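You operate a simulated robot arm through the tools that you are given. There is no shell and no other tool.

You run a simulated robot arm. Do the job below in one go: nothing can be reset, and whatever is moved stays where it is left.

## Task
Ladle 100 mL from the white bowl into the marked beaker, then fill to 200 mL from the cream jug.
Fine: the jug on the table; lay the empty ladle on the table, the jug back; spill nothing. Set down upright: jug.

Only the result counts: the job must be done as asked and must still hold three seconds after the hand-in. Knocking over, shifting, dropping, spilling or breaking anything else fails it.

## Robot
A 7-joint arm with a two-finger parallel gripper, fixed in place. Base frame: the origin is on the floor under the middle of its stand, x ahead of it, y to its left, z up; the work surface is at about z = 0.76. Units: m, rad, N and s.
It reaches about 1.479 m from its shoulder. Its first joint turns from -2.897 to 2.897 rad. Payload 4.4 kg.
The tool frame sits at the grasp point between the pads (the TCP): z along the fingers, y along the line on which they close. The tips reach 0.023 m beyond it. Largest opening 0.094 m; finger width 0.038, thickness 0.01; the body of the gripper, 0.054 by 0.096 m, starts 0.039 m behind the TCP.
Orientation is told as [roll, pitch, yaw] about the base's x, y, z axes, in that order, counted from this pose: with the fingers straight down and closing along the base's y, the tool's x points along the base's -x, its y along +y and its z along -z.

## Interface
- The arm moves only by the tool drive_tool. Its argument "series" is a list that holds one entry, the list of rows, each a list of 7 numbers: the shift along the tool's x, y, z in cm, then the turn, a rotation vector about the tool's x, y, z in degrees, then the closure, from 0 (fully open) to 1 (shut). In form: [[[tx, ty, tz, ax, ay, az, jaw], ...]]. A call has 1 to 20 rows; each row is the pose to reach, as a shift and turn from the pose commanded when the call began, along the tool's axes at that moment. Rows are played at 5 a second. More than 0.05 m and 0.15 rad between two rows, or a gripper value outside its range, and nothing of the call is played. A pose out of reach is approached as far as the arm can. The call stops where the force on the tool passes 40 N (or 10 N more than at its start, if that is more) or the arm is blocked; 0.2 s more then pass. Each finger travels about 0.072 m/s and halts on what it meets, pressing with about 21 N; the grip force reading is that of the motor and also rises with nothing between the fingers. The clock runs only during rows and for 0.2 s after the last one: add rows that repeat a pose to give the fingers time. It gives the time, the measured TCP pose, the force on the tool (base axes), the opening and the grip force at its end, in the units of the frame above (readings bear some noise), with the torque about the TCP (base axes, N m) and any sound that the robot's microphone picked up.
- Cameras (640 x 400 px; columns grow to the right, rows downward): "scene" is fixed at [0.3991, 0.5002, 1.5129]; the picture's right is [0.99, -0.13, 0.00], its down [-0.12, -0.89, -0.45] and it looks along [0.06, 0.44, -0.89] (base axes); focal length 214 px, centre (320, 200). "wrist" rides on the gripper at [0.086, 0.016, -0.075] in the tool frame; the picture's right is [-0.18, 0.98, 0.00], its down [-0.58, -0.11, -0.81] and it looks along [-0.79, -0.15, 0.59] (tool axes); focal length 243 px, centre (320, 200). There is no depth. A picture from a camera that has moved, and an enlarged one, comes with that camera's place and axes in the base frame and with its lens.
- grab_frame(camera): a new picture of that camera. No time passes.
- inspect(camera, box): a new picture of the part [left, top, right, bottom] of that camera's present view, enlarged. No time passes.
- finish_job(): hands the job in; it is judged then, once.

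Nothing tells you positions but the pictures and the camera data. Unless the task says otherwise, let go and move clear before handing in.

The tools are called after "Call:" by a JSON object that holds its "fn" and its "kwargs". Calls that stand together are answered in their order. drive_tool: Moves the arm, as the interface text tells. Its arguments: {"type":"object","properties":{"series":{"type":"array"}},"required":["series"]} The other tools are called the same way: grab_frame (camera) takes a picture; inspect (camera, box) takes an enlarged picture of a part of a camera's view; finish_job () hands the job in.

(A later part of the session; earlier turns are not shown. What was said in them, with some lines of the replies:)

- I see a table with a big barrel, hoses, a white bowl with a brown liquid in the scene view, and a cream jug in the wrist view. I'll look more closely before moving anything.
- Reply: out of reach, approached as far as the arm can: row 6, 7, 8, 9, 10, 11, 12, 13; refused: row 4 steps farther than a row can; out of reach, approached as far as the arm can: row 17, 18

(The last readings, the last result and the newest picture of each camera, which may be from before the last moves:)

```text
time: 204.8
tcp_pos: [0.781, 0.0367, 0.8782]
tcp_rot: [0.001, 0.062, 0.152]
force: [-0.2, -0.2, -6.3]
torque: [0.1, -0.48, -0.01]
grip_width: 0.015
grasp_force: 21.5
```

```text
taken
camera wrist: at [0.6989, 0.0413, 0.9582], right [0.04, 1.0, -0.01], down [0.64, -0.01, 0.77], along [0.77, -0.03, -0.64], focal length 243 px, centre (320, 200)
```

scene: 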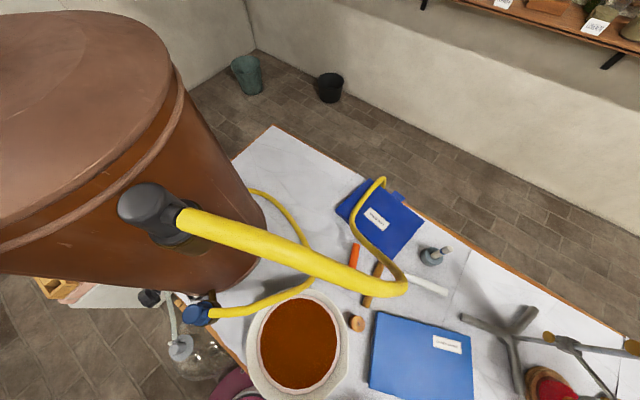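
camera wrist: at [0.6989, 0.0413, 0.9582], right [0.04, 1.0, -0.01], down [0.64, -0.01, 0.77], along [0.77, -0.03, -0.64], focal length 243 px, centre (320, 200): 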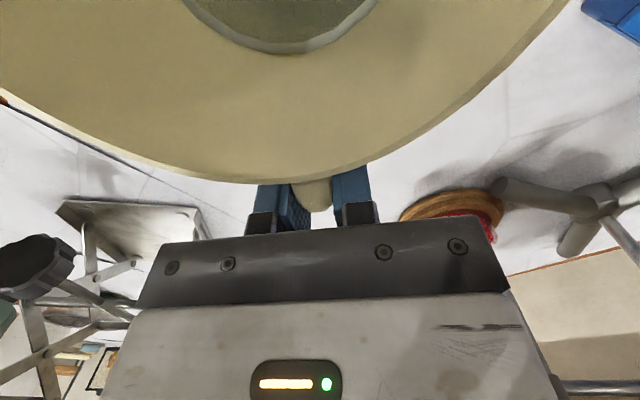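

Call:
{"fn": "drive_tool", "kwargs": {"series": [[[0, 0, 0.1, 0, 0, 0, 1], [-0.01, 0, 0.2, 0, 0, 0, 1], [-0.02, 0, 0.3, 0, 0, 0, 1], [-0.02, 0, 0.4, 0, 0, 0, 1], [-0.02, 0, 0.4, 0, 0, 0, 1]]]}}

```text
time: 206.0
tcp_pos: [0.7807, 0.0371, 0.874]
tcp_rot: [-0.001, 0.062, 0.151]
force: [0.2, 0.0, -6.7]
torque: [0.1, -0.48, -0.02]
grip_width: 0.0151
grasp_force: 21.2
```

Call:
{"fn": "drive_tool", "kwargs": {"series": [[[0, 0, 0.1, 0, 0, 0, 1], [-0.01, 0, 0.2, 0, 0, 0, 1], [-0.01, 0, 0.25, 0, 0, 0, 1], [-0.01, 0, 0.25, 0, 0, 0, 1]]]}}

```text
time: 207.0
tcp_pos: [0.7818, 0.0368, 0.872]
tcp_rot: [-0.001, 0.062, 0.148]
force: [5.3, 0.7, 11.6]
torque: [-0.15, 0.57, 0.01]
grip_width: 0.0148
grasp_force: 21.6
```

Call:
{"fn": "drive_tool", "kwargs": {"series": [[[0, 0, -0.05, 0, 0, 0, 1], [0, 0, -0.08, 0, 0, 0, 1], [0, 0, -0.08, 0, 0, 0, 1]]]}}

Call:
{"fn": "inspect", "kwargs": {"camera": "wrist", "box": [240, 0, 320, 60]}}

```text
time: 207.8
tcp_pos: [0.7811, 0.0377, 0.8712]
tcp_rot: [0.0, 0.065, 0.149]
force: [1.6, 1.5, -2.0]
torque: [0.12, -0.44, -0.07]
grip_width: 0.015
grasp_force: 20.9
```

```text
6.67 times, centred on (280, 30) of wrist
camera zoom: at [0.6986, 0.0419, 0.9521], right [0.04, 1.0, -0.01], down [0.64, -0.01, 0.77], along [0.77, -0.03, -0.64], focal length 1618 px, centre (587, 1333)
```

zoom: 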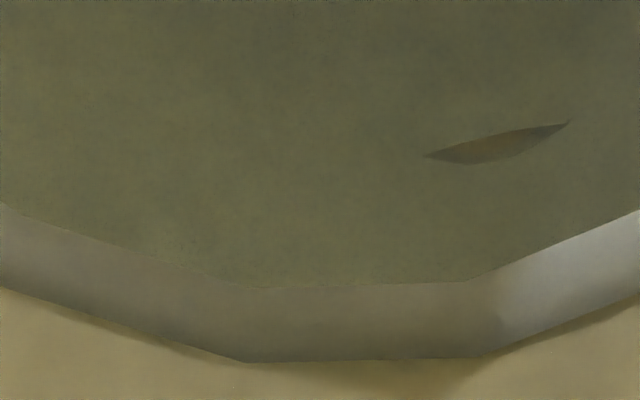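

Call:
{"fn": "drive_tool", "kwargs": {"series": [[[0, 0, -0.05, 0, -0.4, 0, 1], [0, 0, -0.1, 0, -0.8, 0, 1], [0, 0, -0.1, 0, -0.8, 0, 1]]]}}

```text
time: 208.6
tcp_pos: [0.7803, 0.0375, 0.8735]
tcp_rot: [0.001, 0.049, 0.151]
force: [-2.9, -0.2, 0.2]
torque: [-0.12, 0.7, 0.02]
grip_width: 0.0148
grasp_force: 20.9
```

Call:
{"fn": "drive_tool", "kwargs": {"series": [[[0, 0, 0.02, 0, 0.2, 0, 1], [0, 0, 0.03, 0, 0.4, 0, 1], [0, 0, 0.03, 0, 0.4, 0, 1]]]}}

```text
time: 209.4
tcp_pos: [0.781, 0.0362, 0.8713]
tcp_rot: [0.0, 0.055, 0.149]
force: [0.1, 0.0, -6.5]
torque: [0.03, -0.5, -0.03]
grip_width: 0.015
grasp_force: 21.1
```

Call:
{"fn": "drive_tool", "kwargs": {"series": [[[0, 0, 0.04, 0, 0, 0, 1], [0, 0, 0.08, 0, 0, 0, 1], [0, 0, 0.08, 0, 0, 0, 1]]]}}

```text
time: 210.2
tcp_pos: [0.7811, 0.0381, 0.8724]
tcp_rot: [0.0, 0.055, 0.15]
force: [-0.1, -0.1, -6.3]
torque: [0.06, -0.5, 0.01]
grip_width: 0.0146
grasp_force: 20.7
```

Call:
{"fn": "drive_tool", "kwargs": {"series": [[[0, 0, 0.04, 0, 0, 0, 1], [0, 0, 0.08, 0, 0, 0, 1], [0, 0, 0.08, 0, 0, 0, 1]]]}}

```text
time: 211.0
tcp_pos: [0.7799, 0.0381, 0.872]
tcp_rot: [0.0, 0.057, 0.15]
force: [0.5, -0.2, 1.2]
torque: [-0.13, 0.49, 0.04]
grip_width: 0.0148
grasp_force: 21.4
```

Call:
{"fn": "drive_tool", "kwargs": {"series": [[[0, 0, 0, 0, 0, 0, 0.85], [0, 0, 0, 0, 0, 0, 0.75], [0, 0, 0, 0, 0, 0, 0.65], [0, 0, 0, 0, 0, 0, 0.5], [0, 0, 0, 0, 0, 0, 0.3], [0, 0, 0, 0, 0, 0, 0.15], [0, 0, 0, 0, 0, 0, 0], [0, 0, 0, 0, 0, 0, 0]]]}}

Call:
{"fn": "grab_frame", "kwargs": {"camera": "wrist"}}

```text
time: 212.8
tcp_pos: [0.7799, 0.0383, 0.8715]
tcp_rot: [-0.001, 0.055, 0.15]
force: [-0.4, 0.3, 0.1]
torque: [0.0, -0.02, 0.04]
grip_width: 0.094
grasp_force: 0.1
```

```text
taken
camera wrist: at [0.6976, 0.0422, 0.9517], right [0.04, 1.0, -0.01], down [0.63, -0.02, 0.77], along [0.77, -0.03, -0.64], focal length 243 px, centre (320, 200)
```

wrist: 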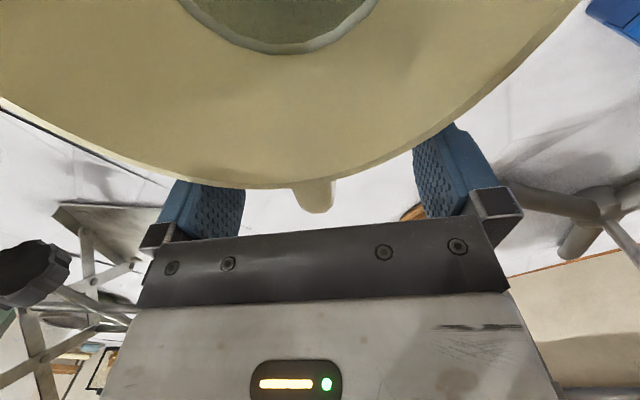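

Call:
{"fn": "drive_tool", "kwargs": {"series": [[[0.05, 0, -1, 0, 0, 0, 0], [0.16, 0, -3, 0, 0, 0, 0], [0.38, 0, -7, 0, 0, 0, 0], [0.63, 0, -11.5, 0, 0, 0, 0], [0.88, 0, -16, 0, 0, 0, 0], [1.1, 0, -20, 0, 3, 0, 0]]]}}

Call:
{"fn": "grab_frame", "kwargs": {"camera": "wrist"}}

```text
time: 214.2
tcp_pos: [0.7813, 0.0386, 1.0701]
tcp_rot: [0.002, 0.108, 0.149]
force: [-0.7, -0.1, -0.4]
torque: [-0.02, -0.01, -0.02]
grip_width: 0.094
grasp_force: 0.0
```

```text
taken
camera wrist: at [0.7025, 0.0437, 1.1545], right [0.04, 1.0, -0.02], down [0.68, -0.01, 0.74], along [0.74, -0.04, -0.67], focal length 243 px, centre (320, 200)
```

wrist: 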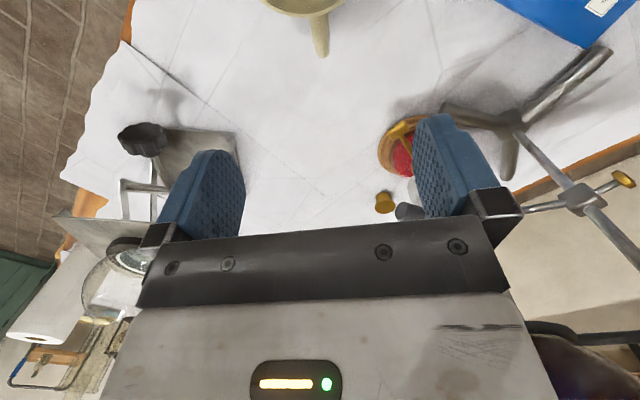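

Call:
{"fn": "drive_tool", "kwargs": {"series": [[[3.8, 0.18, 0.41, 0.43, 0, -3.93, 0.2], [7.6, 0.37, 0.83, 0.85, 0, -7.86, 0.4], [11.4, 0.55, 1.24, 1.28, 0, -11.8, 0.6], [15.2, 0.74, 1.65, 1.7, 0, -15.7, 0.8], [19, 0.92, 2.07, 2.1, 0, -19.65, 0.8], [22.8, 1.1, 2.5, 2.56, 0, -23.6, 0.8], [26.6, 1.3, 2.9, 3, 0, -27.5, 0.8], [30.4, 1.5, 3.3, 3.4, 0, -31.4, 0.8], [34.2, 1.66, 3.7, 3.84, 0, -35.4, 0.8], [38.05, 1.84, 4.13, 4.27, 0, -39.3, 0.8]]]}}

Call:
{"fn": "drive_tool", "kwargs": {"series": [[[0, 0, 0, 0, -8, 0, 0.8], [0, 0, 0, 0, -16, 0, 0.8], [0, 0, 0, 0, -24, 0, 0.8], [0, 0, 0, 0, -32, 0, 0.8], [0, 0, 0, 0, -40.2, 0, 0.8]]]}}

```text
time: 216.4
tcp_pos: [0.3986, -0.0003, 1.0731]
tcp_rot: [0.001, 0.108, 0.842]
force: [0.0, 0.6, -0.5]
torque: [0.01, -0.04, 0.0]
grip_width: 0.0189
grasp_force: 0.1
```

```text
time: 217.6
tcp_pos: [0.3993, -0.0002, 1.0728]
tcp_rot: [0.001, -0.599, 0.84]
force: [0.3, -0.1, -0.2]
torque: [0.0, -0.02, 0.04]
grip_width: 0.0186
grasp_force: 0.1
```

Call:
{"fn": "drive_tool", "kwargs": {"series": [[[2.65, 0, 3.88, 0, 0, 0, 0.8], [5.3, 0, 7.77, 0, 0, 0, 0.8], [7.95, 0, 11.65, 0, 0, 0, 0.8], [10.6, 0, 15.5, 0, 0, 0, 0.8], [13.2, 0, 19.4, 0, 0, 0, 0.8], [15.9, 0, 23.3, 0, 0, 0, 0.8], [15.9, 0, 23.3, 0, 0, 0, 0.8]]]}}

Call:
{"fn": "grab_frame", "kwargs": {"camera": "wrist"}}

Call:
{"fn": "inspect", "kwargs": {"camera": "wrist", "box": [375, 150, 475, 220]}}

Call:
{"fn": "inspect", "kwargs": {"camera": "wrist", "box": [400, 175, 464, 215]}}

```text
time: 219.2
tcp_pos: [0.3988, -0.0023, 0.7875]
tcp_rot: [0.0, -0.594, 0.839]
force: [-0.5, -0.3, 0.1]
torque: [0.01, 0.0, 0.0]
grip_width: 0.0188
grasp_force: 0.2
```

```text
taken
camera wrist: at [0.3127, -0.0759, 0.8014], right [-0.63, 0.77, 0.1], down [0.1, -0.05, 0.99], along [0.77, 0.64, -0.05], focal length 243 px, centre (320, 200)
```

wrist: 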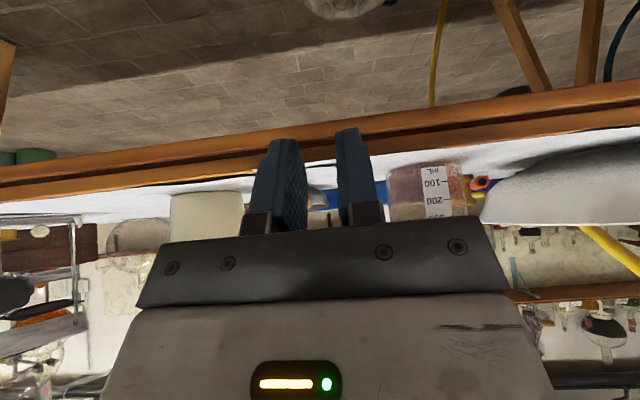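

```text
5.71 times, centred on (425, 185) of wrist
camera zoom: at [0.3127, -0.0759, 0.8014], right [-0.63, 0.77, 0.1], down [0.1, -0.05, 0.99], along [0.77, 0.64, -0.05], focal length 1386 px, centre (-280, 286)
```

zoom: 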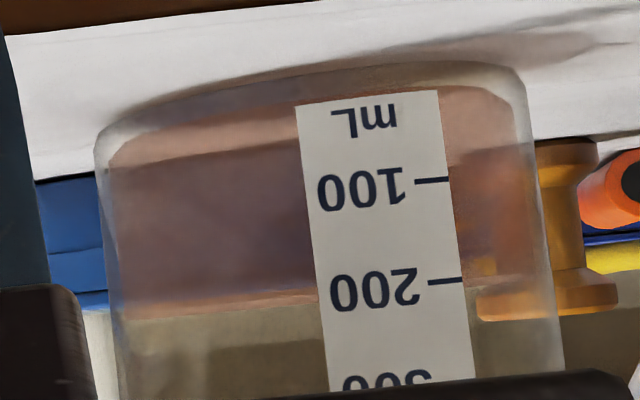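

```text
10.00 times, centred on (432, 195) of wrist
camera zoom: at [0.3127, -0.0759, 0.8014], right [-0.63, 0.77, 0.1], down [0.1, -0.05, 0.99], along [0.77, 0.64, -0.05], focal length 2426 px, centre (-800, 250)
```

zoom: 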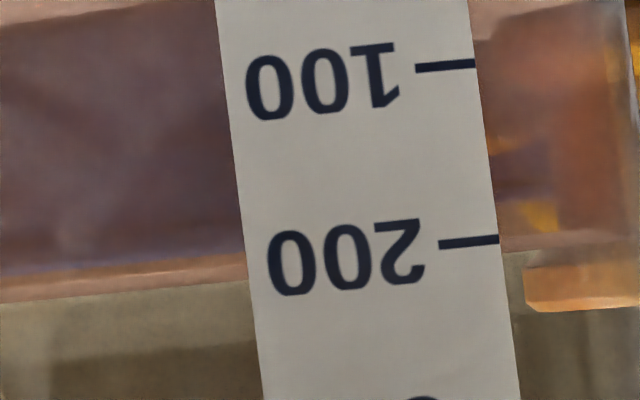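

Call:
{"fn": "inspect", "kwargs": {"camera": "wrist", "box": [384, 190, 432, 220]}}

Call:
{"fn": "inspect", "kwargs": {"camera": "wrist", "box": [436, 188, 476, 213]}}

```text
13.33 times, centred on (408, 205) of wrist
camera zoom: at [0.3127, -0.0759, 0.8014], right [-0.63, 0.77, 0.1], down [0.1, -0.05, 0.99], along [0.77, 0.64, -0.05], focal length 3235 px, centre (-853, 133)
```

zoom: 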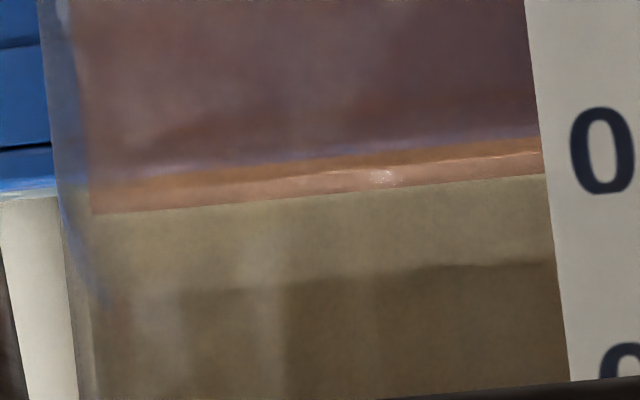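

```text
16.00 times, centred on (456, 200) of wrist
camera zoom: at [0.3127, -0.0759, 0.8014], right [-0.63, 0.77, 0.1], down [0.1, -0.05, 0.99], along [0.77, 0.64, -0.05], focal length 3882 px, centre (-1856, 192)
```

zoom: 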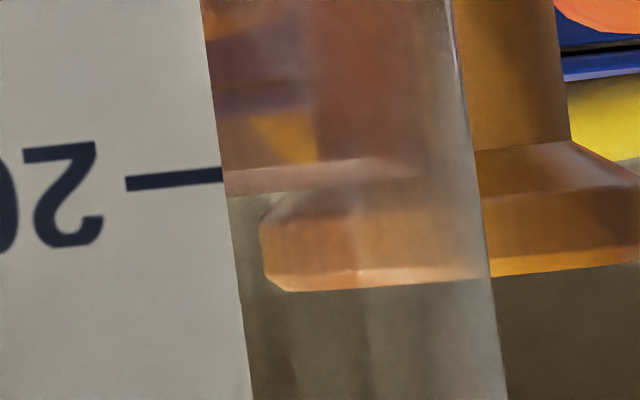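

Call:
{"fn": "drive_tool", "kwargs": {"series": [[[-2.4, 0, -3.55, 0, 0, 0, 0.8], [-4.8, 0, -7.1, 0, 4, 0, 0.8], [-7.2, 0, -10.65, 0, 8, 0, 0.6], [-9.6, 0, -14.2, 0, 12, 0, 0.4], [-12, 0, -17.75, 0, 16, 0, 0.2], [-14.4, 0, -21.3, 0, 20, 0, 0], [-16.77, 0, -24.87, 0, 24, 0, 0]]]}}

Call:
{"fn": "grab_frame", "kwargs": {"camera": "wrist"}}

Call:
{"fn": "grab_frame", "kwargs": {"camera": "scene"}}

```text
time: 220.8
tcp_pos: [0.3982, -0.0024, 1.0903]
tcp_rot: [-0.001, -0.173, 0.839]
force: [0.2, 0.0, -0.5]
torque: [0.02, 0.0, 0.02]
grip_width: 0.0939
grasp_force: 0.0
```

```text
taken
camera wrist: at [0.3215, -0.0639, 1.149], right [-0.61, 0.79, 0.03], down [0.37, 0.25, 0.89], along [0.7, 0.56, -0.45], focal length 243 px, centre (320, 200)
```

wrist: 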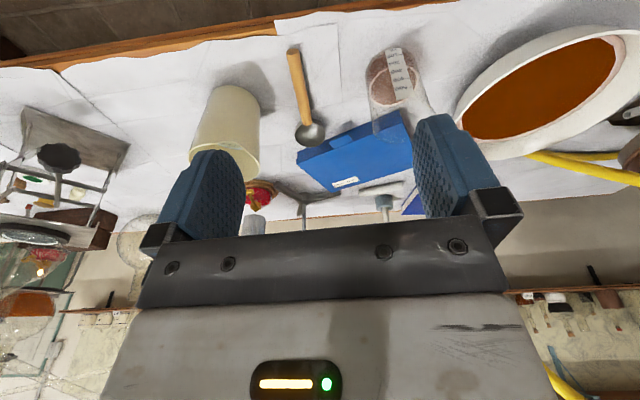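

```text
taken
```

scene: 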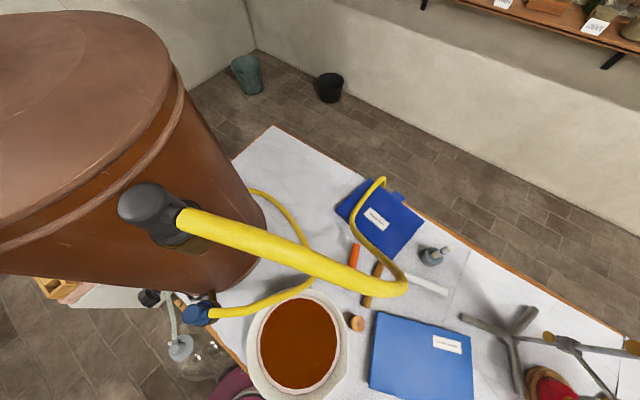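

Call:
{"fn": "inspect", "kwargs": {"camera": "wrist", "box": [190, 20, 450, 200]}}

Call:
{"fn": "inspect", "kwargs": {"camera": "wrist", "box": [350, 35, 440, 115]}}

```text
2.22 times, centred on (320, 110) of wrist
camera zoom: at [0.3215, -0.0639, 1.149], right [-0.61, 0.79, 0.03], down [0.37, 0.25, 0.89], along [0.7, 0.56, -0.45], focal length 539 px, centre (320, 400)
```

zoom: 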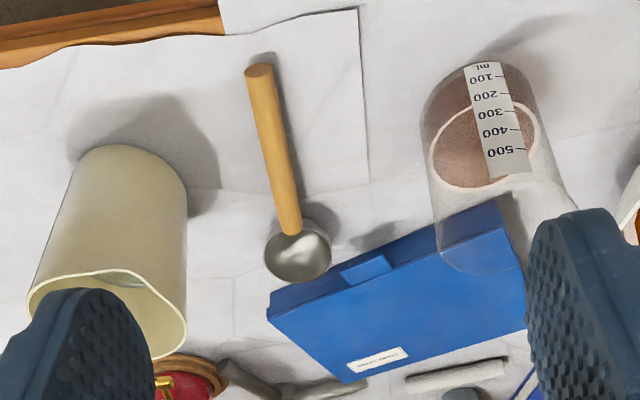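

```text
5.00 times, centred on (395, 75) of wrist
camera zoom: at [0.3215, -0.0639, 1.149], right [-0.61, 0.79, 0.03], down [0.37, 0.25, 0.89], along [0.7, 0.56, -0.45], focal length 1213 px, centre (-55, 825)
```

zoom: 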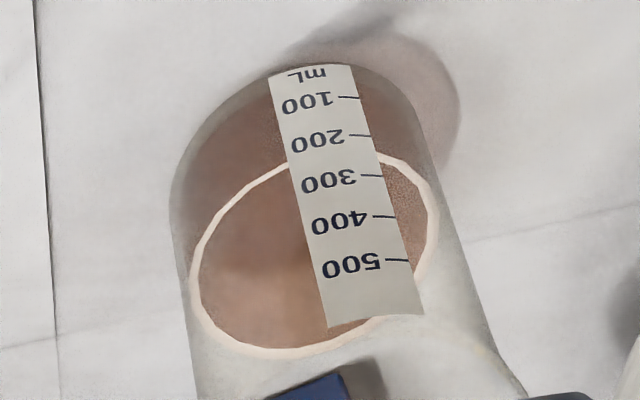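

The beaker now reads about 205 mL: about 104 mL ladled from the white bowl, then topped up from the jug. The empty ladle is lying on the table and the jug is standing upright back in its place. I see no spills, and the open gripper is well clear, so I'm handing the job in.

Call:
{"fn": "finish_job", "kwargs": {}}

```text
The job is handed in.
```

The job is handed in, but both amounts came out slightly over, by about 4%. I read them off the beaker's own scale, to within about 3 mL:

| Step | Asked | Measured |
|---|---|---|
| Ladled from the white bowl | 100 mL | about 104 mL |
| Beaker after topping up from the cream jug | 200 mL | about 207 mL |

I had no safe way to take the excess back out, so I left it. I don't know what tolerance the judging uses.

- **Ladle:** it is empty and lying on the table, about 1.5 cm from where it started. When I first set it down, its cup pressed against the blue "Order Cards" book with about 3 N. I lifted it off and saw no movement of the book in the pictures, to within about 2 mm.
- **Jug:** it is upright, back in its original spot. It slipped about 3 degrees in the gripper while I was carrying it, which I corrected before setting it down.
- **Spills:** the final views around the beaker, jug and ladle showed none.
- **Arm:** the gripper is open and clear of everything.
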